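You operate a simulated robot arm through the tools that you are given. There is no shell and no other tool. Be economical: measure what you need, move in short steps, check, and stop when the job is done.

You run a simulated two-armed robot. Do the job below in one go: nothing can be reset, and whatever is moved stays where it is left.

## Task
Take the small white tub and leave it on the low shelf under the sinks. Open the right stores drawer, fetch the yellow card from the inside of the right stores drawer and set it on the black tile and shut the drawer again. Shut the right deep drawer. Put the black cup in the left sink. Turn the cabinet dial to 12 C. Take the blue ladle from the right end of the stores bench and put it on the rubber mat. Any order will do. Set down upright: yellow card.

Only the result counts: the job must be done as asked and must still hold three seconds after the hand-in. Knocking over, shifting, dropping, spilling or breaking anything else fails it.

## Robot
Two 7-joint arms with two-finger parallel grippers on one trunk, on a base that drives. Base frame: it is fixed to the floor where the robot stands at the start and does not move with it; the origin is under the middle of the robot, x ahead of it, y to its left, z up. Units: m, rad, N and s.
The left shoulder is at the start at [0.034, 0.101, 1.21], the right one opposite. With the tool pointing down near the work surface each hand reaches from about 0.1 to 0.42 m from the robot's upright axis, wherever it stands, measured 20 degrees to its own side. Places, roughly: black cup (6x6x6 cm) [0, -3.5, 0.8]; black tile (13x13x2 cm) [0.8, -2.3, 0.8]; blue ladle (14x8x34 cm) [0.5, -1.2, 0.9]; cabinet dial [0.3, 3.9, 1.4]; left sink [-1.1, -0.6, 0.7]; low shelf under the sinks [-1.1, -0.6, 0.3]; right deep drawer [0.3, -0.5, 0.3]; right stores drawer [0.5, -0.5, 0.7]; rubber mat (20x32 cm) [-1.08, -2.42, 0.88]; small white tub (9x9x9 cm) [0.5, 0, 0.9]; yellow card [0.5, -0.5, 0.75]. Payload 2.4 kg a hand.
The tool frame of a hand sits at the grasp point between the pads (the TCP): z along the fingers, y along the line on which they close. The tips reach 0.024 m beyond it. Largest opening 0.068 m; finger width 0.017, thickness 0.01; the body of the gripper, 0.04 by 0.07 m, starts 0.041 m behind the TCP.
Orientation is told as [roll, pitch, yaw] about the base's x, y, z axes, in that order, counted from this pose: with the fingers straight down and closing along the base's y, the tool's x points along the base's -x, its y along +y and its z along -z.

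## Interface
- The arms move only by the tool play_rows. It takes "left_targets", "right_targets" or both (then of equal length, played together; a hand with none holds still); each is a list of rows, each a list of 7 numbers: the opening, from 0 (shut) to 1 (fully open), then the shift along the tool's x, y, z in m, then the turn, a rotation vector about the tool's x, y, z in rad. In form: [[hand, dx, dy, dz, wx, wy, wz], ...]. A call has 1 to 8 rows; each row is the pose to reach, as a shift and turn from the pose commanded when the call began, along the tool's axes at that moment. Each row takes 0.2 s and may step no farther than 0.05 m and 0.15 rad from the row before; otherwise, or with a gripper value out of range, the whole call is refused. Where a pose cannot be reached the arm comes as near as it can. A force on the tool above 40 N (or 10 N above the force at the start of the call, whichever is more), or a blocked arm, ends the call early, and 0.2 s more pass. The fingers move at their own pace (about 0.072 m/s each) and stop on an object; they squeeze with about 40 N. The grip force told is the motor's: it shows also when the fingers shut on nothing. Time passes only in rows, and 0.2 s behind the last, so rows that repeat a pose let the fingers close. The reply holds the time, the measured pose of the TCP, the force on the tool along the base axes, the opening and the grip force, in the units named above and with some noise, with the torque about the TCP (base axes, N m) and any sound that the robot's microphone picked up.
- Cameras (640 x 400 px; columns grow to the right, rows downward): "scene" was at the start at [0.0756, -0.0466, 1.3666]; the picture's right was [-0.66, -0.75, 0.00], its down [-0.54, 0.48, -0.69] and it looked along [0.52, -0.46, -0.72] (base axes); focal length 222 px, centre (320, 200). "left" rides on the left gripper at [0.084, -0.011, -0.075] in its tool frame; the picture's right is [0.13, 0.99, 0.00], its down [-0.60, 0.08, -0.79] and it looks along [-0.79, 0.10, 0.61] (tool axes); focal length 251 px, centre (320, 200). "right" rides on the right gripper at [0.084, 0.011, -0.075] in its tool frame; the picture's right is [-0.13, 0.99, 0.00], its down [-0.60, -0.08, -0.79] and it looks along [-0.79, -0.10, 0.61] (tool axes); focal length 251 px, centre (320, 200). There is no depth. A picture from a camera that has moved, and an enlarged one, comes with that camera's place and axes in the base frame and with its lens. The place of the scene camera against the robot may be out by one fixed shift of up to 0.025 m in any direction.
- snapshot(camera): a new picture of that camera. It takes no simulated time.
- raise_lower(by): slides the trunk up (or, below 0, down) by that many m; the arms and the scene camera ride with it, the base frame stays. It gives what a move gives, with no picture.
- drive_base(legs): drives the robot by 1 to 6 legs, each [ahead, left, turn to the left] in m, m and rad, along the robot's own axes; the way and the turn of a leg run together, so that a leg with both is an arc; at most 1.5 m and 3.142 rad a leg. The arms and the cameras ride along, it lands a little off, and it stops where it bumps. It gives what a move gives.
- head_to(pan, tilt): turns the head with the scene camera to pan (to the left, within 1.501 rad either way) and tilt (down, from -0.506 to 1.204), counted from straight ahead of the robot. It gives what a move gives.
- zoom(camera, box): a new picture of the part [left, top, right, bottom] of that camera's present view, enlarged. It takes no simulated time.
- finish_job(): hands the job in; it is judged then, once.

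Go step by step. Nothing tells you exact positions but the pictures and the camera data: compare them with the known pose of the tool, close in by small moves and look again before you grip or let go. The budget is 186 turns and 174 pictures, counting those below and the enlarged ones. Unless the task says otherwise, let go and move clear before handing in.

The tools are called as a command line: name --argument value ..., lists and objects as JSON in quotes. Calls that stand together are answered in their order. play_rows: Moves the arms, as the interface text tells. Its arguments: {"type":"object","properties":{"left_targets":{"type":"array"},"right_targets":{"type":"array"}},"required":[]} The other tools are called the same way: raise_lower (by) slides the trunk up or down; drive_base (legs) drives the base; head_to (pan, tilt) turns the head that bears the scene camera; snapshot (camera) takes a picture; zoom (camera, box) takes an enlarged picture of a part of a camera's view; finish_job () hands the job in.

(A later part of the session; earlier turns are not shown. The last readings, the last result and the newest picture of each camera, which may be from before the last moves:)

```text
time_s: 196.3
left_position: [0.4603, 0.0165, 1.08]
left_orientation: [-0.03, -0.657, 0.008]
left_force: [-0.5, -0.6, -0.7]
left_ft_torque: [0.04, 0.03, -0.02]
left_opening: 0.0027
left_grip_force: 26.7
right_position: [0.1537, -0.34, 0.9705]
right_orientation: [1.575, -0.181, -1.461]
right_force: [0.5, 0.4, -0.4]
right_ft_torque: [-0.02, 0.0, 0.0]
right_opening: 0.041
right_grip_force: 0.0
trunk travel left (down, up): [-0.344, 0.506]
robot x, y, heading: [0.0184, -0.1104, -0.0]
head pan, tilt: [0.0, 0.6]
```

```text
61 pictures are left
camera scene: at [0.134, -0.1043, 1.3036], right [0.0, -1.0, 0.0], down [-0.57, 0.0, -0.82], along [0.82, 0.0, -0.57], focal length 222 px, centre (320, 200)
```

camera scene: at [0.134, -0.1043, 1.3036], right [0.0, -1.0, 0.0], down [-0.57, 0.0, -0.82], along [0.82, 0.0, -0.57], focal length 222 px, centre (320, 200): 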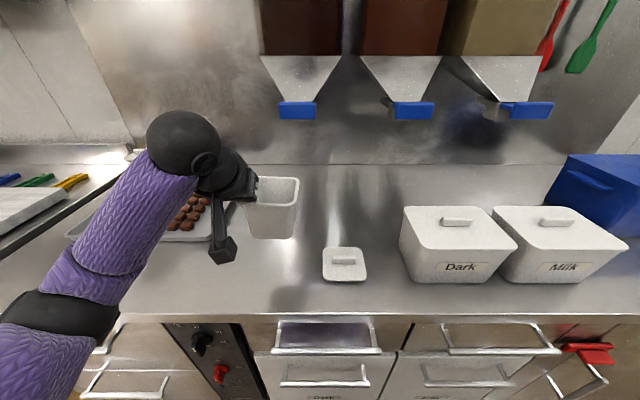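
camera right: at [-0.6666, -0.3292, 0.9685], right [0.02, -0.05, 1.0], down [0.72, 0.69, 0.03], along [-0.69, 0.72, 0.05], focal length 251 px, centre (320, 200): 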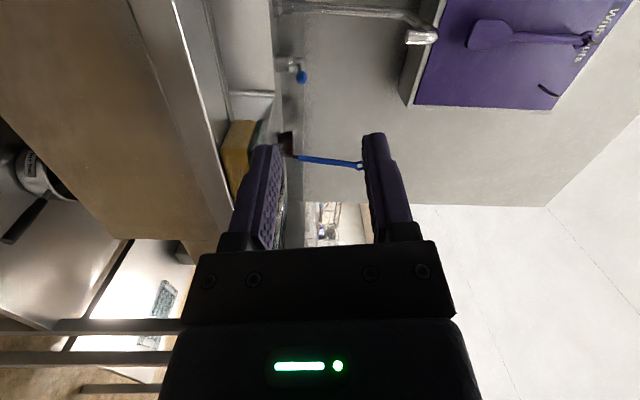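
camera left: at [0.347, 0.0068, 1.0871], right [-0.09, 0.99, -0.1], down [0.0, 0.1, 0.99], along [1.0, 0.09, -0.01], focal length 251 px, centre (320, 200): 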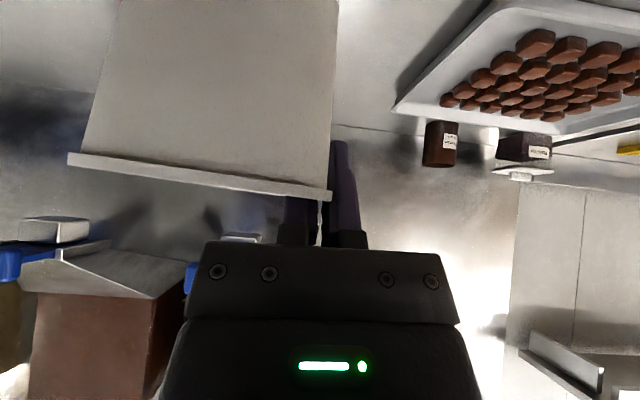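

Tub is up. Back off, turn to the sinks, line up with y≈-0.66 and lower the trunk.

drive_base --legs '[[-0.3, 0, 0], [0, 0, 3.14]]'

drive_base --legs '[[0, 0.42, 0]]'

raise_lower --by -0.34

play_rows --left_targets '[[0, 0.024, 0, 0.032, 0, 0, 0], [0, 0.048, 0, 0.064, 0, 0, 0], [0, 0.072, 0, 0.096, 0, 0, 0], [0, 0.096, 0, 0.128, 0, 0, 0], [0, 0.12, 0, 0.16, 0, 0, 0], [0, 0.144, 0, 0.192, 0, 0, 0]]'

snapshot --camera "left"

snapshot --camera "scene"

```text
time_s: 206.1
left_position: [-0.712, -0.2985, 1.0796]
left_orientation: [-0.03, -0.656, -2.995]
left_force: [-0.4, -0.3, -1.4]
left_ft_torque: [-0.04, -0.02, 0.0]
left_opening: 0.0026
left_grip_force: 26.6
right_position: [-0.4598, 0.0956, 0.9701]
right_orientation: [1.575, -0.18, 1.822]
right_force: [0.6, 0.1, -0.3]
right_ft_torque: [0.0, 0.0, -0.03]
right_opening: 0.041
right_grip_force: 0.1
trunk travel left (down, up): [-0.344, 0.506]
robot x, y, heading: [-0.2923, -0.1097, -2.999]
head pan, tilt: [0.0, 0.6]
```

```text
time_s: 208.7
left_position: [-0.6491, -0.7291, 1.0785]
left_orientation: [-0.032, -0.657, -2.992]
left_force: [-1.0, -0.3, -0.5]
left_ft_torque: [-0.04, -0.07, 0.01]
left_opening: 0.0027
left_grip_force: 26.8
right_position: [-0.3995, -0.3326, 0.9707]
right_orientation: [1.574, -0.18, 1.824]
right_force: [1.1, 0.5, -0.2]
right_ft_torque: [-0.02, 0.03, -0.03]
right_opening: 0.0405
right_grip_force: 0.0
trunk travel left (down, up): [-0.344, 0.506]
robot x, y, heading: [-0.2286, -0.5399, -2.998]
head pan, tilt: [0.0, 0.6]
```

```text
time_s: 212.1
left_position: [-0.6503, -0.7288, 0.7399]
left_orientation: [-0.028, -0.657, -2.994]
left_force: [0.7, 0.5, -1.3]
left_ft_torque: [-0.06, -0.03, -0.02]
left_opening: 0.0026
left_grip_force: 26.8
right_position: [-0.3991, -0.3333, 0.6306]
right_orientation: [1.574, -0.178, 1.826]
right_force: [0.2, -0.5, 0.9]
right_ft_torque: [0.02, -0.03, 0.01]
right_opening: 0.041
right_grip_force: 0.0
trunk travel left (down, up): [-0.004, 0.846]
robot x, y, heading: [-0.2308, -0.5379, -2.998]
head pan, tilt: [0.0, 0.6]
```

```text
time_s: 213.4
left_position: [-0.6566, -0.7227, 0.4973]
left_orientation: [-0.03, -0.655, -2.995]
left_force: [-0.1, 0.0, -1.3]
left_ft_torque: [-0.02, -0.03, 0.01]
left_opening: 0.0026
left_grip_force: 26.3
right_position: [-0.4001, -0.3335, 0.6306]
right_orientation: [1.574, -0.18, 1.827]
right_force: [-0.8, 0.1, 0.2]
right_ft_torque: [-0.01, -0.01, -0.02]
right_opening: 0.0408
right_grip_force: 0.1
trunk travel left (down, up): [-0.004, 0.846]
robot x, y, heading: [-0.2324, -0.5377, -3.0]
head pan, tilt: [0.0, 0.6]
```

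```text
60 pictures are left
camera left: at [-0.5462, -0.6973, 0.5058], right [0.23, -0.97, -0.1], down [0.02, -0.1, 0.99], along [-0.97, -0.23, 0.0], focal length 251 px, centre (320, 200)
```

left: 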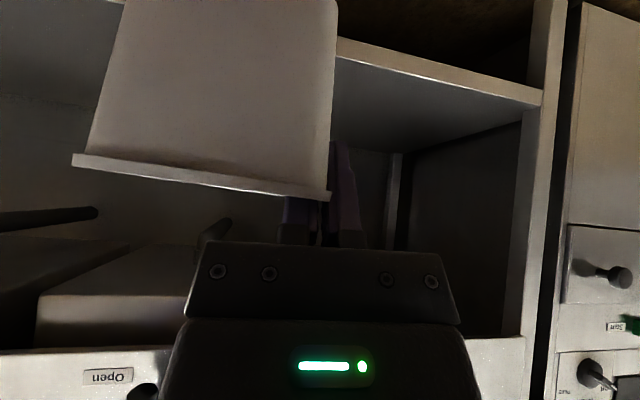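

```text
59 pictures are left
camera scene: at [-0.4673, -0.5646, 0.9543], right [-0.14, 0.99, 0.0], down [0.56, 0.08, -0.82], along [-0.82, -0.12, -0.57], focal length 222 px, centre (320, 200)
```

scene: 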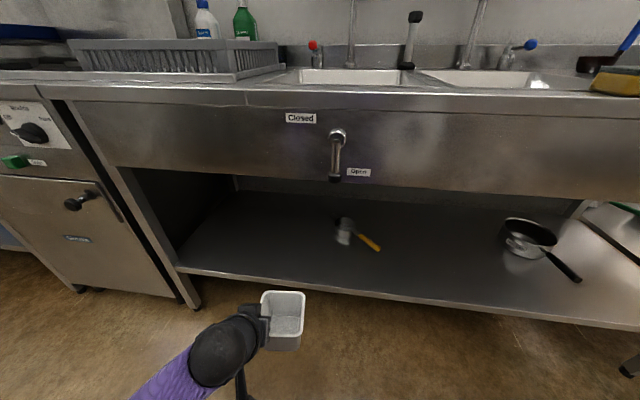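

Shelf top ≈0.25, front edge x≈-0.94; the spot near (-1.02,-0.70) is free. Straighten heading and lower the tub to just above shelf height before driving in.

play_rows --left_targets '[[0, 0.024, 0, 0.032, 0, 0, 0], [0, 0.048, 0, 0.064, 0, 0, 0], [0, 0.076, 0, 0.1, 0, 0, 0]]'

drive_base --legs '[[0, 0, -0.14], [0.12, 0.06, 0]]'

snapshot --camera "left"

snapshot --camera "scene"

```text
time_s: 214.2
left_position: [-0.6549, -0.7215, 0.3741]
left_orientation: [-0.029, -0.657, -2.993]
left_force: [-0.3, -0.9, -1.7]
left_ft_torque: [-0.01, -0.02, 0.0]
left_opening: 0.0026
left_grip_force: 27.1
right_position: [-0.3989, -0.3327, 0.631]
right_orientation: [1.574, -0.18, 1.826]
right_force: [-0.1, -0.3, -0.4]
right_ft_torque: [-0.05, 0.03, 0.03]
right_opening: 0.0407
right_grip_force: 0.1
trunk travel left (down, up): [-0.004, 0.846]
robot x, y, heading: [-0.232, -0.5402, -2.999]
head pan, tilt: [0.0, 0.6]
```

```text
time_s: 216.2
left_position: [-0.7971, -0.7217, 0.3748]
left_orientation: [-0.032, -0.656, -3.13]
left_force: [0.1, 0.5, -1.1]
left_ft_torque: [-0.05, -0.03, -0.03]
left_opening: 0.0025
left_grip_force: 26.5
right_position: [-0.4913, -0.3725, 0.6315]
right_orientation: [1.574, -0.18, 1.691]
right_force: [-0.7, 0.4, 0.4]
right_ft_torque: [-0.03, 0.02, 0.0]
right_opening: 0.0408
right_grip_force: 0.0
trunk travel left (down, up): [-0.004, 0.846]
robot x, y, heading: [-0.3544, -0.5993, -3.131]
head pan, tilt: [0.0, 0.6]
```

```text
58 pictures are left
camera left: at [-0.6845, -0.7128, 0.3826], right [0.1, -0.99, -0.1], down [0.01, -0.1, 0.99], along [-1.0, -0.1, 0.0], focal length 251 px, centre (320, 200)
```

left: 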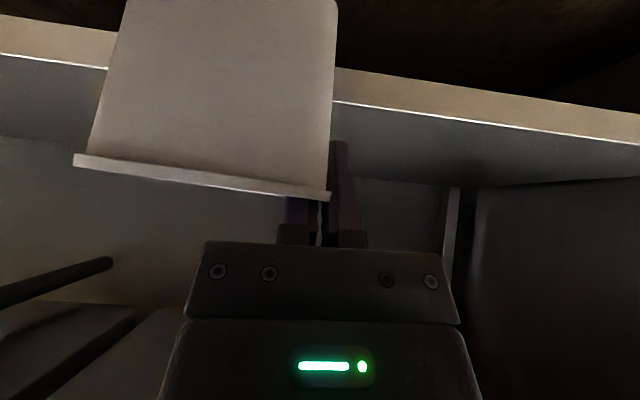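

```text
57 pictures are left
camera scene: at [-0.5911, -0.5944, 0.9543], right [-0.01, 1.0, 0.0], down [0.57, 0.0, -0.82], along [-0.82, -0.01, -0.57], focal length 222 px, centre (320, 200)
```

scene: 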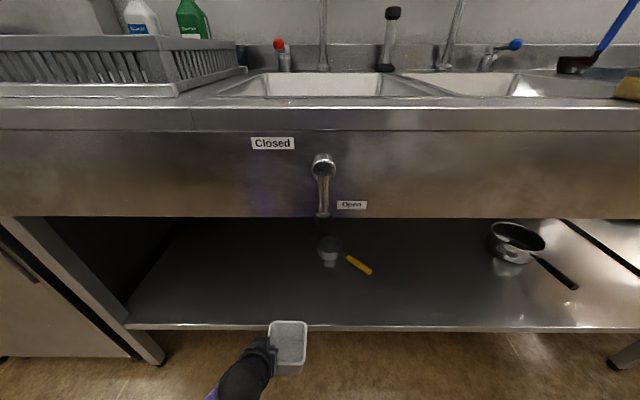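

Shelf is at ≈0.30, so raise the tub 5 cm first, then drive it in over the shelf.

play_rows --left_targets '[[0, -0.015, 0, -0.02, 0, 0, 0], [0, -0.033, 0, -0.044, 0, 0, 0]]'

drive_base --legs '[[0.16, 0.01, 0]]'

snapshot --camera "scene"

snapshot --camera "left"

```text
time_s: 216.8
left_position: [-0.7972, -0.725, 0.4319]
left_orientation: [-0.028, -0.655, -3.129]
left_force: [-0.4, 0.1, -1.0]
left_ft_torque: [-0.02, 0.0, 0.01]
left_opening: 0.0027
left_grip_force: 26.3
right_position: [-0.4906, -0.3719, 0.6317]
right_orientation: [1.575, -0.179, 1.691]
right_force: [1.0, -0.1, 0.4]
right_ft_torque: [-0.01, 0.0, 0.01]
right_opening: 0.0405
right_grip_force: 0.1
trunk travel left (down, up): [-0.004, 0.846]
robot x, y, heading: [-0.3506, -0.5983, -3.127]
head pan, tilt: [0.0, 0.6]
```

```text
time_s: 218.2
left_position: [-0.9578, -0.7368, 0.4313]
left_orientation: [-0.03, -0.656, -3.129]
left_force: [-0.1, 0.3, -1.1]
left_ft_torque: [-0.03, 0.0, 0.01]
left_opening: 0.0029
left_grip_force: 26.9
right_position: [-0.6525, -0.3841, 0.6306]
right_orientation: [1.574, -0.182, 1.691]
right_force: [0.2, -0.5, 0.2]
right_ft_torque: [-0.02, -0.01, 0.0]
right_opening: 0.0407
right_grip_force: 0.1
trunk travel left (down, up): [-0.004, 0.846]
robot x, y, heading: [-0.5151, -0.6131, -3.132]
head pan, tilt: [0.0, 0.6]
```

```text
56 pictures are left
camera scene: at [-0.7518, -0.6059, 0.9543], right [-0.01, 1.0, 0.0], down [0.57, 0.0, -0.82], along [-0.82, -0.01, -0.57], focal length 222 px, centre (320, 200)
```

scene: 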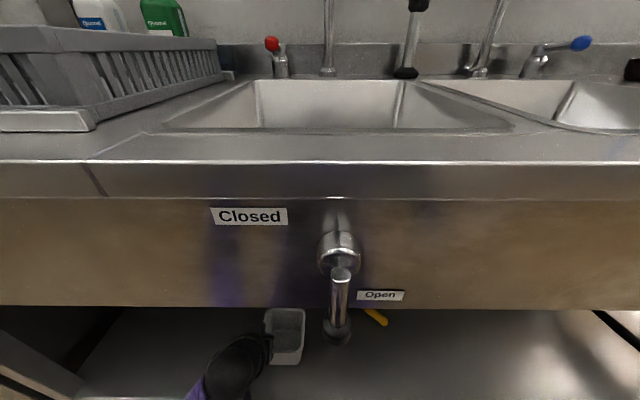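

```text
55 pictures are left
camera left: at [-0.8456, -0.7267, 0.4393], right [0.1, -0.99, -0.1], down [0.01, -0.1, 0.99], along [-1.0, -0.1, -0.01], focal length 251 px, centre (320, 200)
```

left: 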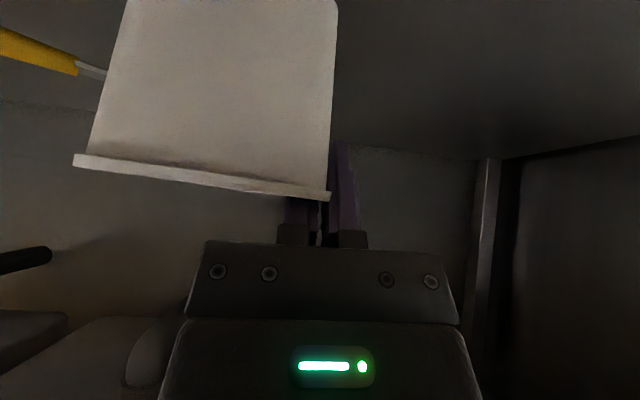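

Over the shelf. Extend 6 cm and lower toward contact.

play_rows --left_targets '[[0, -0.024, 0, 0.018, 0, 0, 0], [0, -0.048, 0, 0.037, 0, 0, 0], [0, -0.036, 0, 0.053, 0, 0, 0], [0, -0.029, 0, 0.061, 0, 0, 0], [0, -0.025, 0, 0.067, 0, 0, 0], [0, -0.021, 0, 0.072, 0, 0, 0], [0, -0.018, 0, 0.076, 0, 0, 0]]'

snapshot --camera "left"

```text
time_s: 219.8
left_position: [-1.0203, -0.7351, 0.3818]
left_orientation: [-0.029, -0.657, -3.128]
left_force: [0.1, 0.0, -0.8]
left_ft_torque: [-0.01, -0.02, -0.01]
left_opening: 0.0028
left_grip_force: 26.0
right_position: [-0.6519, -0.384, 0.6301]
right_orientation: [1.576, -0.179, 1.691]
right_force: [-0.2, 0.2, 0.7]
right_ft_torque: [0.02, -0.02, -0.02]
right_opening: 0.0407
right_grip_force: 0.1
trunk travel left (down, up): [-0.004, 0.846]
robot x, y, heading: [-0.5113, -0.6089, -3.133]
head pan, tilt: [0.0, 0.6]
```

```text
54 pictures are left
camera left: at [-0.9068, -0.7247, 0.3902], right [0.1, -0.99, -0.1], down [0.0, -0.1, 0.99], along [-1.0, -0.1, -0.01], focal length 251 px, centre (320, 200)
```

left: 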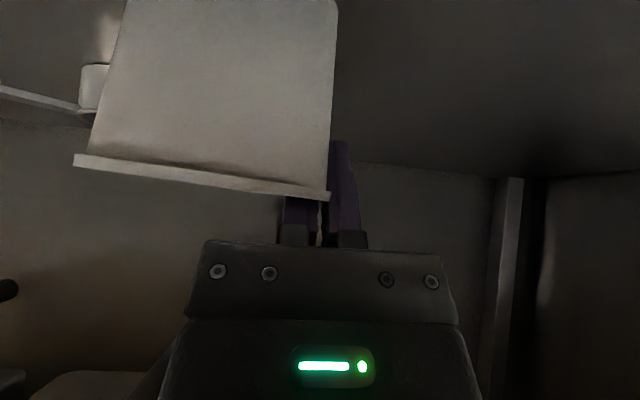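

play_rows --left_targets '[[0, 0.004, 0, 0.005, 0, 0, 0], [0, 0.008, 0, 0.01, 0, 0, 0], [0, 0.012, 0, 0.016, 0, 0, 0], [0, 0.016, 0, 0.021, 0, 0, 0], [0, 0.02, 0, 0.026, 0, 0, 0], [0, 0.024, 0, 0.032, 0, 0, 0]]'

```text
time_s: 220.7
left_position: [-1.0228, -0.7331, 0.3689]
left_orientation: [-0.036, -0.679, -3.124]
left_force: [-0.5, -0.6, 23.3]
left_ft_torque: [0.86, -0.56, -0.19]
left_opening: 0.0036
left_grip_force: 27.0
right_position: [-0.6521, -0.383, 0.6307]
right_orientation: [1.577, -0.179, 1.694]
right_force: [0.1, 0.7, 0.6]
right_ft_torque: [0.02, -0.02, 0.01]
right_opening: 0.0407
right_grip_force: 0.0
trunk travel left (down, up): [-0.004, 0.846]
robot x, y, heading: [-0.5112, -0.6137, -3.13]
head pan, tilt: [0.0, 0.6]
stopped in row 4 (left hand): the force on the tool passed its limit at 47 N (the readings are from after the stop); the commanded pose is now the measured one
```

Contact with the shelf (23 N). Release and withdraw along the tool axis.

play_rows --left_targets '[[0, -0.001, 0, -0.002, 0, 0, 0], [0.2, -0.001, 0, -0.002, 0, 0, 0], [0.35, -0.001, 0, -0.002, 0, 0, 0], [0.35, -0.001, 0, -0.002, 0, 0, 0]]'

play_rows --left_targets '[[0.35, 0, 0, -0.03, 0, 0, 0], [0.35, 0, 0, -0.06, 0, 0, 0], [0.35, 0.02, 0, -0.09, 0, 0, 0], [0.35, 0.05, 0, -0.11, 0, 0, 0]]'

snapshot --camera "left"

```text
time_s: 221.7
left_position: [-1.0223, -0.7349, 0.3663]
left_orientation: [-0.034, -0.668, -3.125]
left_force: [0.1, -0.4, 1.0]
left_ft_torque: [-0.02, 0.0, -0.03]
left_opening: 0.0236
left_grip_force: 0.0
right_position: [-0.6523, -0.3838, 0.6308]
right_orientation: [1.575, -0.18, 1.694]
right_force: [0.0, 0.1, 0.2]
right_ft_torque: [0.01, 0.03, 0.01]
right_opening: 0.041
right_grip_force: 0.1
trunk travel left (down, up): [-0.004, 0.846]
robot x, y, heading: [-0.5118, -0.6127, -3.132]
head pan, tilt: [0.0, 0.6]
```

```text
time_s: 222.7
left_position: [-0.913, -0.7371, 0.4219]
left_orientation: [-0.03, -0.668, -3.126]
left_force: [-0.2, -0.1, 0.5]
left_ft_torque: [0.02, 0.01, 0.01]
left_opening: 0.0239
left_grip_force: 0.0
right_position: [-0.6515, -0.3833, 0.6315]
right_orientation: [1.574, -0.179, 1.692]
right_force: [0.6, -0.1, -0.5]
right_ft_torque: [-0.04, 0.0, 0.02]
right_opening: 0.0408
right_grip_force: 0.0
trunk travel left (down, up): [-0.004, 0.846]
robot x, y, heading: [-0.5115, -0.6123, -3.132]
head pan, tilt: [0.0, 0.6]
```

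```text
53 pictures are left
camera left: at [-0.802, -0.7271, 0.4278], right [0.1, -0.99, -0.1], down [0.02, -0.1, 0.99], along [-1.0, -0.1, 0.01], focal length 251 px, centre (320, 200)
```

left: 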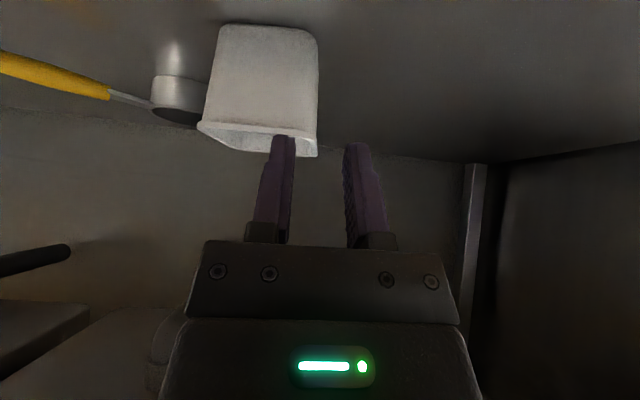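

The tub stands on the low shelf. Back off, raise the trunk and head for the ladle at the stores bench's right end.

drive_base --legs '[[-0.25, 0, 0]]'

raise_lower --by 0.38

drive_base --legs '[[0, 0, 3.13], [0.15, -0.6, 0]]'

head_to --pan 0 --tilt 0.45

snapshot --camera "scene"

snapshot --camera "left"

```text
time_s: 224.4
left_position: [-0.6734, -0.733, 0.4195]
left_orientation: [-0.033, -0.668, -3.133]
left_force: [-0.7, 0.5, -0.3]
left_ft_torque: [0.0, -0.04, 0.0]
left_opening: 0.0237
left_grip_force: 0.1
right_position: [-0.4076, -0.3816, 0.6313]
right_orientation: [1.575, -0.18, 1.685]
right_force: [-0.7, 0.1, 0.0]
right_ft_torque: [0.03, -0.01, 0.04]
right_opening: 0.0406
right_grip_force: 0.0
trunk travel left (down, up): [-0.004, 0.846]
robot x, y, heading: [-0.2712, -0.6106, -3.141]
head pan, tilt: [0.0, 0.6]
```

```text
time_s: 228.1
left_position: [-0.6727, -0.7339, 0.8008]
left_orientation: [-0.036, -0.67, -3.133]
left_force: [0.2, 0.3, -0.4]
left_ft_torque: [-0.03, -0.01, 0.0]
left_opening: 0.0237
left_grip_force: 0.0
right_position: [-0.4071, -0.3798, 1.0097]
right_orientation: [1.574, -0.18, 1.686]
right_force: [0.7, -0.1, -0.3]
right_ft_torque: [0.02, 0.0, 0.0]
right_opening: 0.0407
right_grip_force: 0.0
trunk travel left (down, up): [-0.384, 0.466]
robot x, y, heading: [-0.2696, -0.6111, -3.138]
head pan, tilt: [0.0, 0.6]
```

```text
time_s: 238.7
left_position: [0.2542, -1.1072, 0.8013]
left_orientation: [-0.032, -0.669, -0.062]
left_force: [0.1, -0.1, 0.2]
left_ft_torque: [0.01, 0.01, -0.04]
left_opening: 0.0239
left_grip_force: 0.0
right_position: [-0.0352, -1.4394, 1.0099]
right_orientation: [1.575, -0.18, -1.526]
right_force: [-0.3, -0.2, 0.4]
right_ft_torque: [0.0, -0.01, 0.02]
right_opening: 0.0406
right_grip_force: 0.0
trunk travel left (down, up): [-0.384, 0.466]
robot x, y, heading: [-0.1545, -1.2038, -0.068]
head pan, tilt: [0.0, 0.6]
```

```text
time_s: 239.4
left_position: [0.2543, -1.1076, 0.8004]
left_orientation: [-0.032, -0.669, -0.062]
left_force: [0.4, 0.0, 0.0]
left_ft_torque: [-0.01, 0.0, 0.01]
left_opening: 0.0239
left_grip_force: 0.2
right_position: [-0.0359, -1.4389, 1.0096]
right_orientation: [1.575, -0.18, -1.525]
right_force: [0.3, -0.3, -0.5]
right_ft_torque: [0.01, 0.02, 0.0]
right_opening: 0.0411
right_grip_force: 0.0
trunk travel left (down, up): [-0.384, 0.466]
robot x, y, heading: [-0.1573, -1.2006, -0.07]
head pan, tilt: [0.0, 0.45]
```

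```text
52 pictures are left
camera scene: at [-0.0431, -1.2036, 1.3575], right [-0.07, -1.0, 0.0], down [-0.43, 0.03, -0.9], along [0.9, -0.06, -0.44], focal length 222 px, centre (320, 200)
```

scene: 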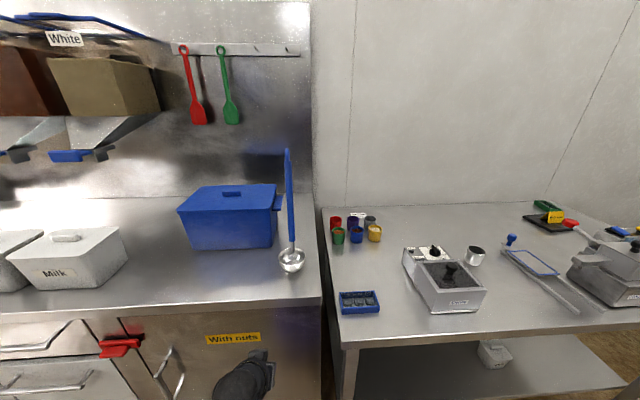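

```text
51 pictures are left
camera left: at [0.1413, -1.1088, 0.8076], right [-0.02, 0.99, -0.11], down [-0.01, 0.11, 0.99], along [1.0, 0.02, 0.01], focal length 251 px, centre (320, 200)
```

left: 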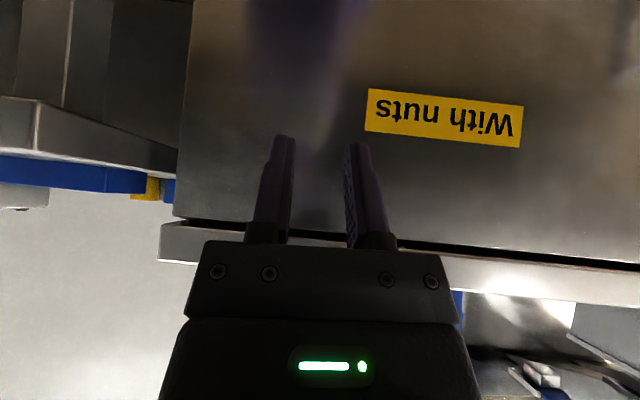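

The yellow card is visible on its tile. The ladle stands on its bowl with a nearly vertical handle at about (0.51,-1.156). Zoom to check.

zoom --camera "scene" --box '[220, 130, 380, 290]'

```text
2.50 times, centred on (300, 210) of scene
camera zoom: at [-0.0431, -1.2036, 1.3575], right [-0.07, -1.0, 0.0], down [-0.43, 0.03, -0.9], along [0.9, -0.06, -0.44], focal length 555 px, centre (370, 175)
```

zoom: 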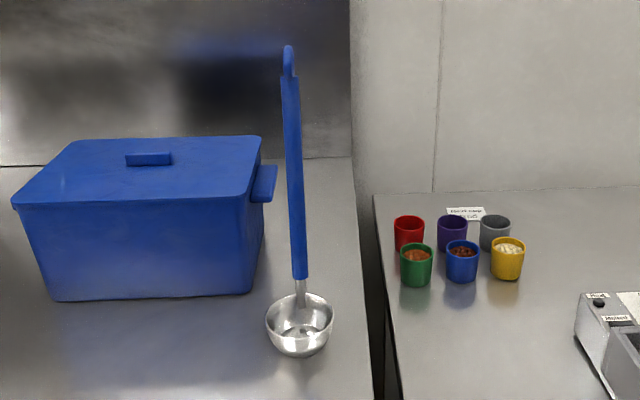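

Freestanding ladle; I'll grip the blue handle at z≈1.14, above the box's height. Raise the left hand and turn it to point straight forward.

play_rows --left_targets '[[0.6, -0.026, 0, -0.033, 0, -0.11, 0], [0.6, -0.052, 0, -0.066, 0, -0.22, 0], [0.6, -0.078, 0, -0.1, 0, -0.33, 0], [0.6, -0.104, 0, -0.133, 0, -0.44, 0], [0.6, -0.13, 0, -0.166, 0, -0.56, 0], [0.6, -0.157, 0, -0.2, 0, -0.68, 0], [0.6, -0.183, 0, -0.233, 0, -0.8, 0], [0.6, -0.21, 0, -0.267, 0, -0.9, 0]]'

drive_base --legs '[[0, 0, 0.068]]'

snapshot --camera "left"

```text
time_s: 241.2
left_position: [0.254, -1.0962, 1.1425]
left_orientation: [-1.535, -1.547, 1.453]
left_force: [0.0, 0.3, 0.7]
left_ft_torque: [0.01, -0.04, 0.05]
left_opening: 0.0407
left_grip_force: 0.0
right_position: [-0.0348, -1.4401, 1.009]
right_orientation: [1.576, -0.178, -1.526]
right_force: [0.1, -0.1, 0.2]
right_ft_torque: [0.0, -0.01, -0.01]
right_opening: 0.0405
right_grip_force: 0.1
trunk travel left (down, up): [-0.384, 0.466]
robot x, y, heading: [-0.1539, -1.1987, -0.066]
head pan, tilt: [0.0, 0.45]
```

```text
time_s: 242.1
left_position: [0.2465, -1.0678, 1.1415]
left_orientation: [-1.488, -1.544, 1.477]
left_force: [-1.1, -0.5, 0.0]
left_ft_torque: [0.03, 0.02, -0.01]
left_opening: 0.041
left_grip_force: 0.0
right_position: [-0.0197, -1.4316, 1.0103]
right_orientation: [1.575, -0.18, -1.456]
right_force: [-0.7, 0.2, -0.3]
right_ft_torque: [0.0, -0.01, 0.0]
right_opening: 0.0406
right_grip_force: 0.2
trunk travel left (down, up): [-0.384, 0.466]
robot x, y, heading: [-0.1589, -1.2045, -0.0]
head pan, tilt: [0.0, 0.45]
```

```text
49 pictures are left
camera left: at [0.1713, -1.0804, 1.0575], right [0.01, 0.99, -0.15], down [-0.79, 0.1, 0.6], along [0.61, 0.11, 0.78], focal length 251 px, centre (320, 200)
```

left: 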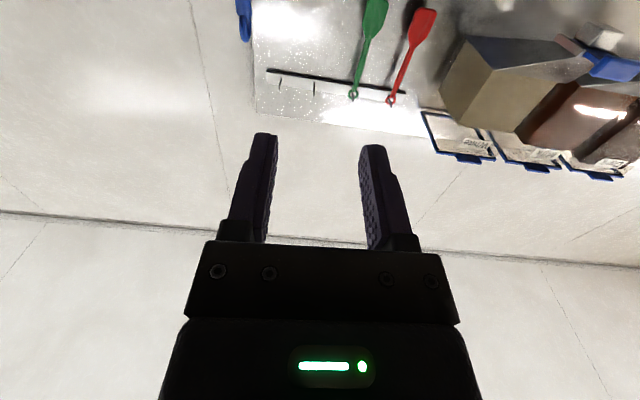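

The ladle's tip is visible at left. Strafe right ~9 cm and ahead 12 cm.

drive_base --legs '[[0.12, -0.093, 0]]'

snapshot --camera "left"

zoom --camera "scene" --box '[200, 100, 440, 250]'

```text
time_s: 243.5
left_position: [0.3691, -1.1609, 1.1421]
left_orientation: [-1.473, -1.543, 1.457]
left_force: [0.5, 0.3, -0.3]
left_ft_torque: [-0.01, 0.0, -0.01]
left_opening: 0.041
left_grip_force: 0.0
right_position: [0.1024, -1.5229, 1.0112]
right_orientation: [1.575, -0.18, -1.459]
right_force: [-0.1, 0.0, -0.1]
right_ft_torque: [0.0, 0.01, 0.02]
right_opening: 0.0406
right_grip_force: 0.0
trunk travel left (down, up): [-0.384, 0.466]
robot x, y, heading: [-0.0332, -1.2922, -0.001]
head pan, tilt: [0.0, 0.45]
```

```text
48 pictures are left
camera left: at [0.2936, -1.1736, 1.0574], right [0.02, 0.99, -0.15], down [-0.79, 0.11, 0.6], along [0.61, 0.11, 0.78], focal length 251 px, centre (320, 200)
```

left: 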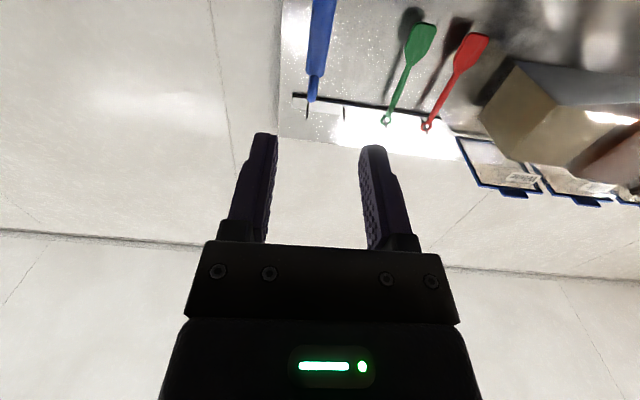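

```text
2.67 times, centred on (320, 175) of scene
camera zoom: at [0.0793, -1.2879, 1.3575], right [0.0, -1.0, 0.0], down [-0.44, 0.0, -0.9], along [0.9, 0.0, -0.44], focal length 592 px, centre (320, 267)
```

zoom: 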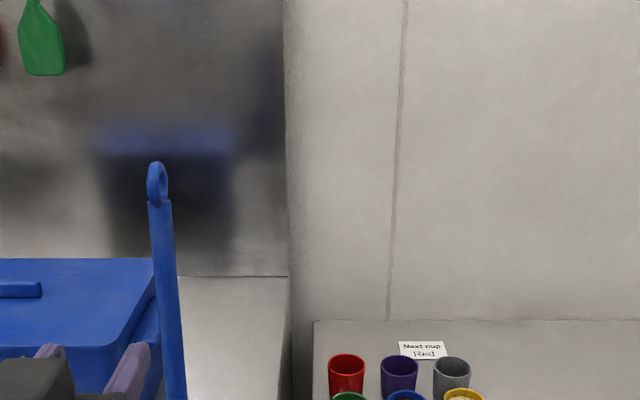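

Tip triangulated at (0.532,-1.165,1.20); the handle lies in the TCP plane. Move in.

drive_base --legs '[[0.1, 0, 0]]'

snapshot --camera "left"

```text
time_s: 244.6
left_position: [0.4703, -1.1607, 1.1409]
left_orientation: [-1.464, -1.545, 1.453]
left_force: [-0.5, -0.9, 0.7]
left_ft_torque: [0.02, -0.01, -0.01]
left_opening: 0.0411
left_grip_force: 0.0
right_position: [0.2044, -1.5216, 1.0098]
right_orientation: [1.577, -0.179, -1.456]
right_force: [0.0, -0.5, -0.8]
right_ft_torque: [-0.01, -0.01, -0.02]
right_opening: 0.0408
right_grip_force: 0.2
trunk travel left (down, up): [-0.384, 0.466]
robot x, y, heading: [0.0656, -1.2931, 0.001]
head pan, tilt: [0.0, 0.45]
```

```text
46 pictures are left
camera left: at [0.3945, -1.1727, 1.0573], right [0.01, 0.99, -0.15], down [-0.79, 0.1, 0.6], along [0.61, 0.11, 0.78], focal length 251 px, centre (320, 200)
```

left: 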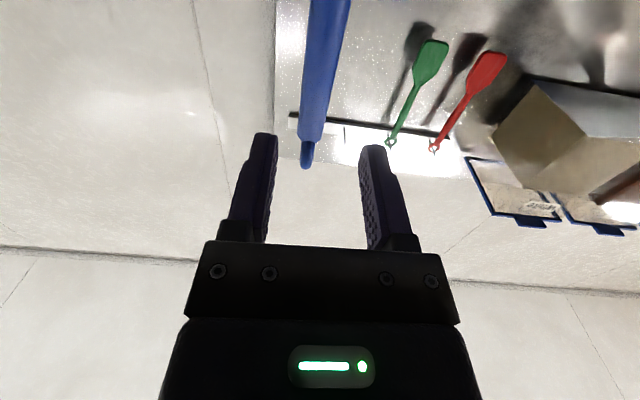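

play_rows --left_targets '[[0.6, 0, 0, 0.03, 0, 0, 0], [0.6, 0, 0, 0.058, 0, 0, 0]]'

snapshot --camera "left"

```text
time_s: 245.2
left_position: [0.5276, -1.1584, 1.1404]
left_orientation: [-1.479, -1.546, 1.463]
left_force: [0.9, -0.1, -1.6]
left_ft_torque: [0.01, 0.01, -0.01]
left_opening: 0.0408
left_grip_force: 0.1
right_position: [0.204, -1.5233, 1.0105]
right_orientation: [1.577, -0.179, -1.457]
right_force: [-0.1, -0.4, -0.6]
right_ft_torque: [0.03, -0.02, 0.01]
right_opening: 0.0409
right_grip_force: 0.0
trunk travel left (down, up): [-0.384, 0.466]
robot x, y, heading: [0.0656, -1.294, -0.002]
head pan, tilt: [0.0, 0.45]
```

```text
45 pictures are left
camera left: at [0.452, -1.1712, 1.0561], right [0.01, 0.99, -0.15], down [-0.79, 0.1, 0.6], along [0.61, 0.11, 0.78], focal length 251 px, centre (320, 200)
```

left: 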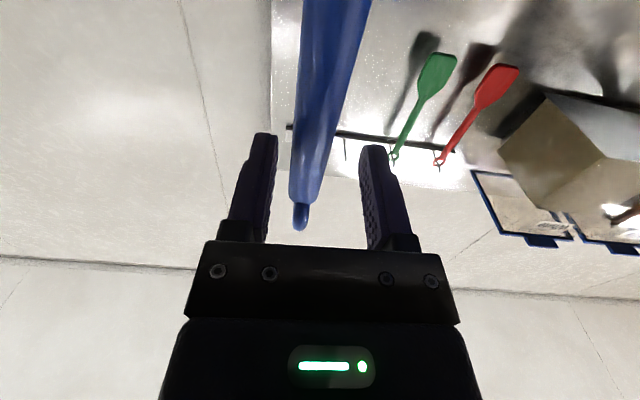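

play_rows --left_targets '[[0.6, 0, -0.005, 0, 0, 0, 0], [0.3, 0, -0.005, 0, 0, 0, 0], [0, 0, -0.005, 0, 0, 0, 0], [0, 0, -0.005, 0, 0, 0, 0], [0, 0, -0.005, 0, 0, 0, 0]]'

snapshot --camera "left"

```text
time_s: 246.4
left_position: [0.5274, -1.1641, 1.1406]
left_orientation: [-1.498, -1.547, 1.486]
left_force: [0.4, 2.4, 1.2]
left_ft_torque: [0.34, 0.03, -0.05]
left_opening: 0.0184
left_grip_force: 37.2
right_position: [0.2035, -1.523, 1.0106]
right_orientation: [1.575, -0.18, -1.459]
right_force: [0.6, 0.3, -0.6]
right_ft_torque: [0.0, -0.01, 0.02]
right_opening: 0.0408
right_grip_force: 0.0
trunk travel left (down, up): [-0.384, 0.466]
robot x, y, heading: [0.0682, -1.2917, 0.002]
head pan, tilt: [0.0, 0.45]
```

```text
44 pictures are left
camera left: at [0.4516, -1.1766, 1.0569], right [0.01, 0.99, -0.15], down [-0.79, 0.1, 0.6], along [0.61, 0.11, 0.78], focal length 251 px, centre (320, 200)
```

left: 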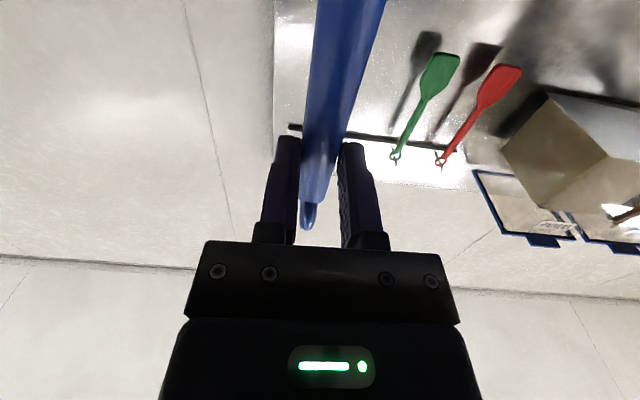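

Handle gripped. Lift by the trunk.

raise_lower --by 0.12

snapshot --camera "scene"

```text
time_s: 247.9
left_position: [0.5274, -1.166, 1.2622]
left_orientation: [-1.464, -1.545, 1.45]
left_force: [0.7, 0.4, -1.4]
left_ft_torque: [-0.01, -0.08, 0.01]
left_opening: 0.0186
left_grip_force: 37.4
right_position: [0.2036, -1.5243, 1.1297]
right_orientation: [1.59, -0.182, -1.46]
right_force: [0.0, 0.4, -0.7]
right_ft_torque: [0.02, -0.01, 0.02]
right_opening: 0.0407
right_grip_force: 0.2
trunk travel left (down, up): [-0.504, 0.346]
robot x, y, heading: [0.0684, -1.297, -0.001]
head pan, tilt: [0.0, 0.45]
```

```text
43 pictures are left
camera scene: at [0.1664, -1.2874, 1.4781], right [0.0, -1.0, 0.0], down [-0.44, 0.0, -0.9], along [0.9, 0.0, -0.44], focal length 222 px, centre (320, 200)
```

scene: 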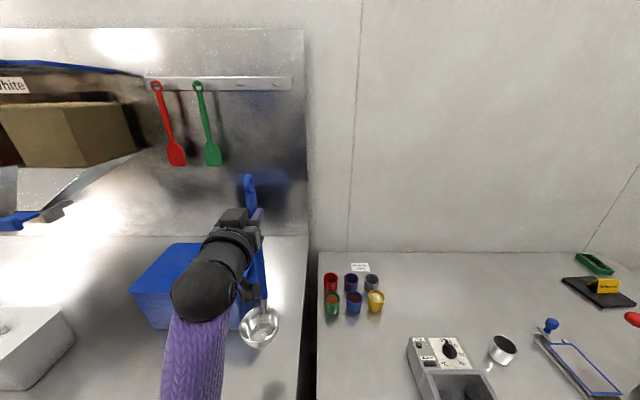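

Lifted cleanly. Back off, turn round and strafe toward the rubber mat.

drive_base --legs '[[-0.3, 0, 0], [0, 0, 3.14], [0, 0.95, 0]]'

snapshot --camera "scene"

```text
time_s: 261.7
left_position: [-0.7369, -2.347, 1.2605]
left_orientation: [-1.48, -1.545, -1.719]
left_force: [0.4, -0.9, -0.7]
left_ft_torque: [-0.02, 0.05, 0.0]
left_opening: 0.0185
left_grip_force: 36.1
right_position: [-0.3957, -2.0041, 1.1301]
right_orientation: [1.589, -0.182, 1.637]
right_force: [-0.2, -0.6, -0.2]
right_ft_torque: [0.0, -0.01, -0.05]
right_opening: 0.0406
right_grip_force: 0.0
trunk travel left (down, up): [-0.504, 0.346]
robot x, y, heading: [-0.2733, -2.2384, 3.101]
head pan, tilt: [0.0, 0.45]
```

```text
42 pictures are left
camera scene: at [-0.3964, -2.2269, 1.4782], right [0.04, 1.0, 0.0], down [0.43, -0.02, -0.9], along [-0.9, 0.04, -0.44], focal length 222 px, centre (320, 200)
```

scene: 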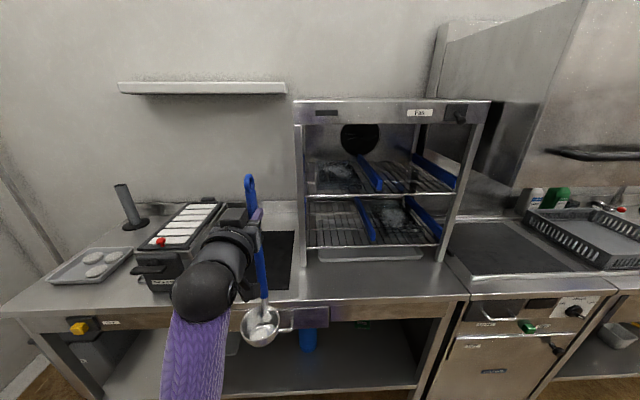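

The mat lies behind the hand, between the press and the shelving unit. Correct heading and move in.

drive_base --legs '[[0, 0, 0.04], [0.2, 0.054, 0]]'

head_to --pan 0 --tilt 0.6

snapshot --camera "scene"

```text
time_s: 263.7
left_position: [-0.937, -2.4154, 1.2606]
left_orientation: [-1.449, -1.545, -1.711]
left_force: [0.7, 0.0, -1.6]
left_ft_torque: [-0.02, 0.03, 0.03]
left_opening: 0.0185
left_grip_force: 37.0
right_position: [-0.6093, -2.061, 1.1295]
right_orientation: [1.591, -0.182, 1.678]
right_force: [-0.4, -0.1, -0.2]
right_ft_torque: [0.01, 0.02, -0.02]
right_opening: 0.0407
right_grip_force: 0.1
trunk travel left (down, up): [-0.504, 0.346]
robot x, y, heading: [-0.4763, -2.292, 3.145]
head pan, tilt: [0.0, 0.45]
```

```text
time_s: 264.4
left_position: [-0.9378, -2.4155, 1.2619]
left_orientation: [-1.47, -1.543, -1.692]
left_force: [-0.1, -0.2, -0.8]
left_ft_torque: [0.02, 0.03, 0.0]
left_opening: 0.0188
left_grip_force: 36.6
right_position: [-0.61, -2.0611, 1.13]
right_orientation: [1.591, -0.182, 1.676]
right_force: [-0.1, -0.2, 0.0]
right_ft_torque: [0.0, -0.02, 0.03]
right_opening: 0.0408
right_grip_force: 0.1
trunk travel left (down, up): [-0.504, 0.346]
robot x, y, heading: [-0.4742, -2.2915, 3.136]
head pan, tilt: [0.0, 0.6]
```

```text
41 pictures are left
camera scene: at [-0.5967, -2.2836, 1.4647], right [0.01, 1.0, 0.0], down [0.56, 0.0, -0.83], along [-0.83, 0.01, -0.56], focal length 222 px, centre (320, 200)
```

scene: 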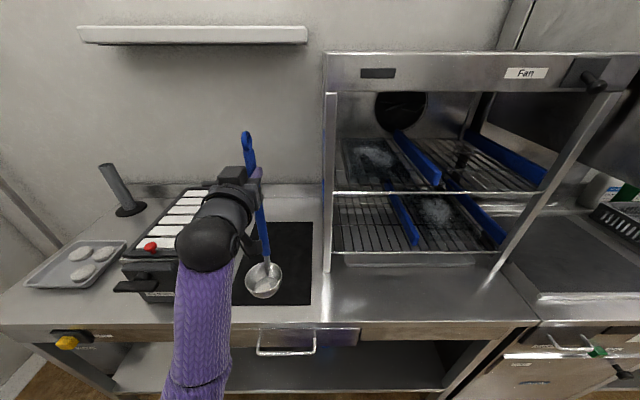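

Mat spans about x -0.94…-1.30, y -2.30…-2.50. Move the bowl over its middle and lower by the trunk.

drive_base --legs '[[0.15, 0, 0]]'

raise_lower --by -0.09

snapshot --camera "scene"

```text
time_s: 265.8
left_position: [-1.0861, -2.417, 1.2606]
left_orientation: [-1.441, -1.545, -1.717]
left_force: [-0.4, -0.8, -1.5]
left_ft_torque: [-0.03, 0.09, 0.04]
left_opening: 0.0187
left_grip_force: 36.4
right_position: [-0.7591, -2.0606, 1.13]
right_orientation: [1.587, -0.182, 1.68]
right_force: [-0.9, -0.7, -0.4]
right_ft_torque: [-0.01, -0.01, -0.01]
right_opening: 0.0409
right_grip_force: 0.0
trunk travel left (down, up): [-0.504, 0.346]
robot x, y, heading: [-0.624, -2.2898, 3.138]
head pan, tilt: [0.0, 0.6]
```

```text
time_s: 267.1
left_position: [-1.0848, -2.4173, 1.1709]
left_orientation: [-1.495, -1.545, -1.662]
left_force: [0.3, 0.4, -2.2]
left_ft_torque: [0.0, 0.01, -0.02]
left_opening: 0.0185
left_grip_force: 36.5
right_position: [-0.7583, -2.0602, 1.04]
right_orientation: [1.59, -0.181, 1.681]
right_force: [0.2, -0.6, -0.3]
right_ft_torque: [0.0, -0.03, 0.01]
right_opening: 0.0406
right_grip_force: 0.1
trunk travel left (down, up): [-0.414, 0.436]
robot x, y, heading: [-0.6248, -2.2905, 3.14]
head pan, tilt: [0.0, 0.6]
```

```text
40 pictures are left
camera scene: at [-0.7548, -2.2833, 1.3742], right [0.0, 1.0, 0.0], down [0.57, 0.0, -0.82], along [-0.82, 0.0, -0.57], focal length 222 px, centre (320, 200)
```

scene: 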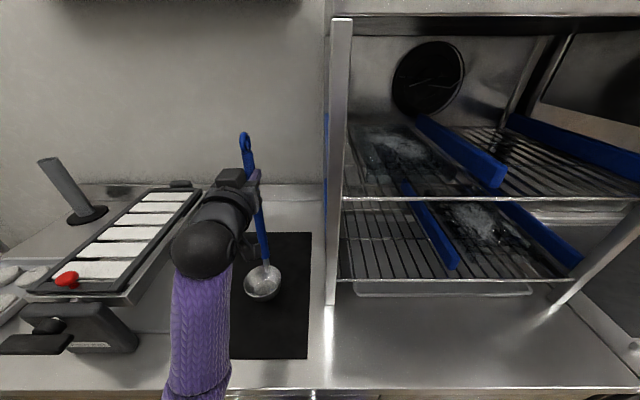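

Bowl is over the mat. Lower gently to contact.

play_rows --left_targets '[[0, 0.01, 0, 0, 0, 0, 0], [0, 0.016, 0, 0, 0, 0, 0], [0, 0.021, 0, 0, 0, 0, 0], [0, 0.026, 0, 0, 0, 0, 0], [0, 0.031, 0, 0, 0, 0, 0], [0, 0.036, 0, 0, 0, 0, 0]]'

zoom --camera "scene" --box '[180, 220, 340, 360]'

```text
time_s: 268.5
left_position: [-1.0824, -2.4155, 1.1375]
left_orientation: [-1.727, -1.546, -1.431]
left_force: [-8.1, 3.0, 27.2]
left_ft_torque: [-0.02, 0.73, -0.1]
left_opening: 0.0192
left_grip_force: 36.7
right_position: [-0.7575, -2.0594, 1.04]
right_orientation: [1.592, -0.182, 1.68]
right_force: [0.2, 0.6, 0.1]
right_ft_torque: [-0.01, 0.03, -0.02]
right_opening: 0.0406
right_grip_force: 0.1
trunk travel left (down, up): [-0.414, 0.436]
robot x, y, heading: [-0.6219, -2.2908, 3.14]
head pan, tilt: [0.0, 0.6]
```

```text
2.86 times, centred on (260, 290) of scene
camera zoom: at [-0.7539, -2.2821, 1.3745], right [0.0, 1.0, 0.0], down [0.56, 0.0, -0.83], along [-0.83, 0.0, -0.56], focal length 634 px, centre (491, -57)
```

zoom: 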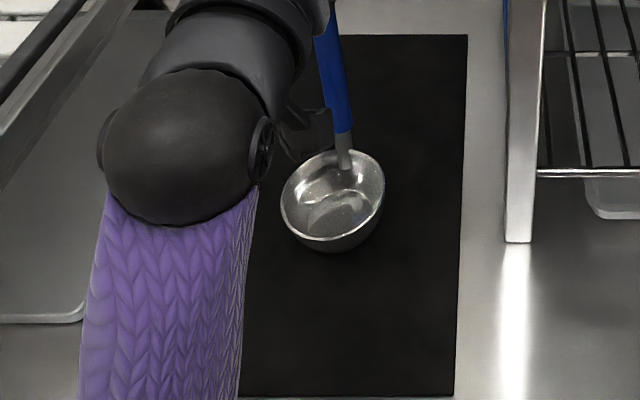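

Contact. Ease off the pressure, then open.

play_rows --left_targets '[[0, -0.004, 0, 0, 0, 0, 0], [0, -0.005, 0, 0, 0, 0, 0]]'

play_rows --left_targets '[[0.35, 0, 0, 0, 0, 0, 0], [0.4, 0, 0, 0, 0, 0, 0], [0.4, 0, 0, 0, 0, 0, 0]]'

snapshot --camera "scene"

snapshot --camera "left"

```text
time_s: 269.1
left_position: [-1.0854, -2.4161, 1.1375]
left_orientation: [-1.262, -1.544, -1.894]
left_force: [0.3, -0.5, -1.0]
left_ft_torque: [-0.03, 0.03, 0.02]
left_opening: 0.0185
left_grip_force: 36.6
right_position: [-0.7582, -2.0611, 1.0405]
right_orientation: [1.591, -0.181, 1.68]
right_force: [-0.1, -0.3, 0.2]
right_ft_torque: [0.03, 0.02, 0.04]
right_opening: 0.0408
right_grip_force: 0.0
trunk travel left (down, up): [-0.414, 0.436]
robot x, y, heading: [-0.6256, -2.2896, 3.137]
head pan, tilt: [0.0, 0.6]
```

```text
time_s: 269.9
left_position: [-1.0834, -2.4162, 1.1403]
left_orientation: [-1.47, -1.544, -1.687]
left_force: [0.3, 0.3, -0.7]
left_ft_torque: [-0.02, -0.01, -0.03]
left_opening: 0.0272
left_grip_force: 0.2
right_position: [-0.76, -2.0608, 1.0395]
right_orientation: [1.59, -0.181, 1.681]
right_force: [1.2, -0.6, -0.2]
right_ft_torque: [-0.01, 0.0, -0.02]
right_opening: 0.0407
right_grip_force: 0.1
trunk travel left (down, up): [-0.414, 0.436]
robot x, y, heading: [-0.6237, -2.2899, 3.139]
head pan, tilt: [0.0, 0.6]
```

```text
38 pictures are left
camera scene: at [-0.7548, -2.2832, 1.3742], right [0.0, 1.0, 0.0], down [0.57, 0.0, -0.83], along [-0.83, 0.0, -0.57], focal length 222 px, centre (320, 200)
```

scene: 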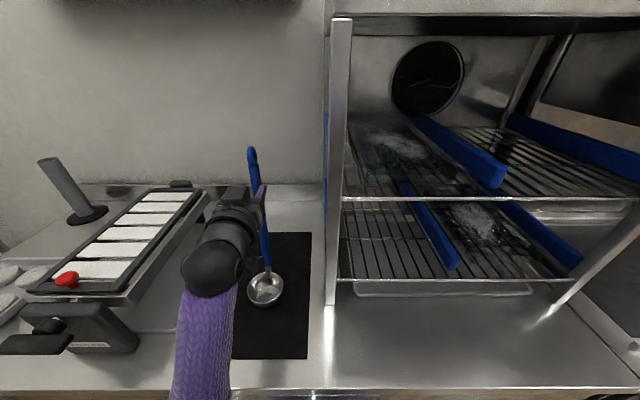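

```text
37 pictures are left
camera left: at [-1.0087, -2.4043, 1.0561], right [-0.02, -0.99, -0.15], down [0.79, -0.11, 0.6], along [-0.61, -0.11, 0.78], focal length 251 px, centre (320, 200)
```

left: 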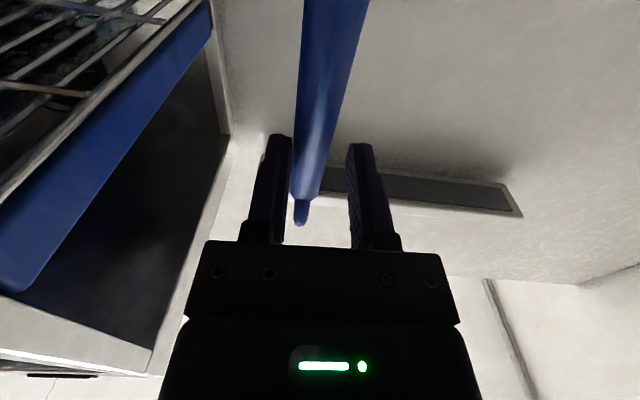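

Ladle stands between the fingers. Open fully, wait, check.

play_rows --left_targets '[[0.7, 0, 0, 0, 0, 0, 0], [1, 0, 0, 0, 0, 0, 0], [1, 0, 0, 0, 0, 0, 0], [1, 0, 0, 0, 0, 0, 0], [1, 0, 0, 0, 0, 0, 0], [1, 0, 0, 0, 0, 0, 0]]'

snapshot --camera "left"

```text
time_s: 271.3
left_position: [-1.0844, -2.4158, 1.1394]
left_orientation: [-1.476, -1.545, -1.683]
left_force: [0.7, -0.7, 0.7]
left_ft_torque: [0.03, 0.0, 0.01]
left_opening: 0.0678
left_grip_force: 0.1
right_position: [-0.759, -2.06, 1.0403]
right_orientation: [1.59, -0.183, 1.682]
right_force: [-0.7, -0.6, 0.1]
right_ft_torque: [-0.01, 0.01, -0.01]
right_opening: 0.0409
right_grip_force: 0.0
trunk travel left (down, up): [-0.414, 0.436]
robot x, y, heading: [-0.6247, -2.2894, 3.14]
head pan, tilt: [0.0, 0.6]
```

```text
36 pictures are left
camera left: at [-1.0088, -2.4043, 1.0561], right [-0.02, -0.99, -0.15], down [0.79, -0.11, 0.6], along [-0.61, -0.11, 0.78], focal length 251 px, centre (320, 200)
```

left: 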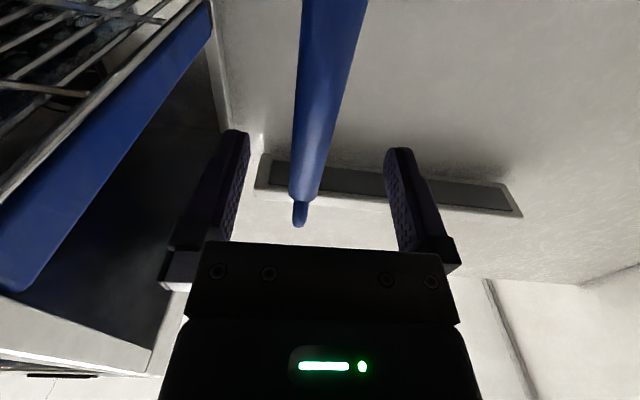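

Standing freely. Retreat by driving back.

drive_base --legs '[[-0.3, 0, 0]]'

snapshot --camera "scene"

```text
time_s: 273.3
left_position: [-0.7886, -2.4167, 1.1401]
left_orientation: [-1.491, -1.544, -1.665]
left_force: [1.4, -0.3, -1.0]
left_ft_torque: [0.01, -0.01, -0.03]
left_opening: 0.0681
left_grip_force: 0.2
right_position: [-0.4652, -2.0615, 1.0397]
right_orientation: [1.59, -0.181, 1.684]
right_force: [0.4, -0.1, -0.5]
right_ft_torque: [-0.03, 0.04, 0.0]
right_opening: 0.0407
right_grip_force: 0.1
trunk travel left (down, up): [-0.414, 0.436]
robot x, y, heading: [-0.3269, -2.2883, -3.142]
head pan, tilt: [0.0, 0.6]
```

```text
35 pictures are left
camera scene: at [-0.4602, -2.2839, 1.3742], right [0.0, 1.0, 0.0], down [0.56, 0.0, -0.83], along [-0.83, 0.0, -0.56], focal length 222 px, centre (320, 200)
```

scene: 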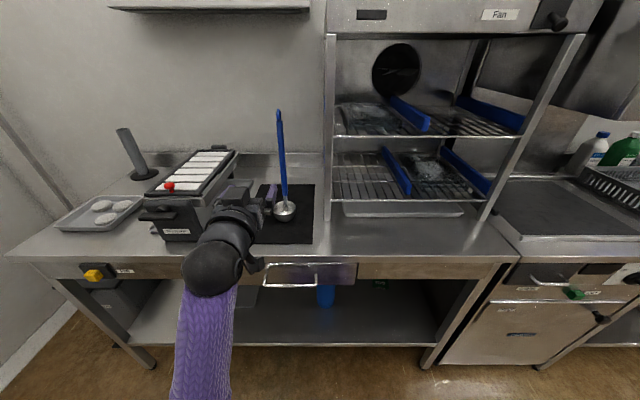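

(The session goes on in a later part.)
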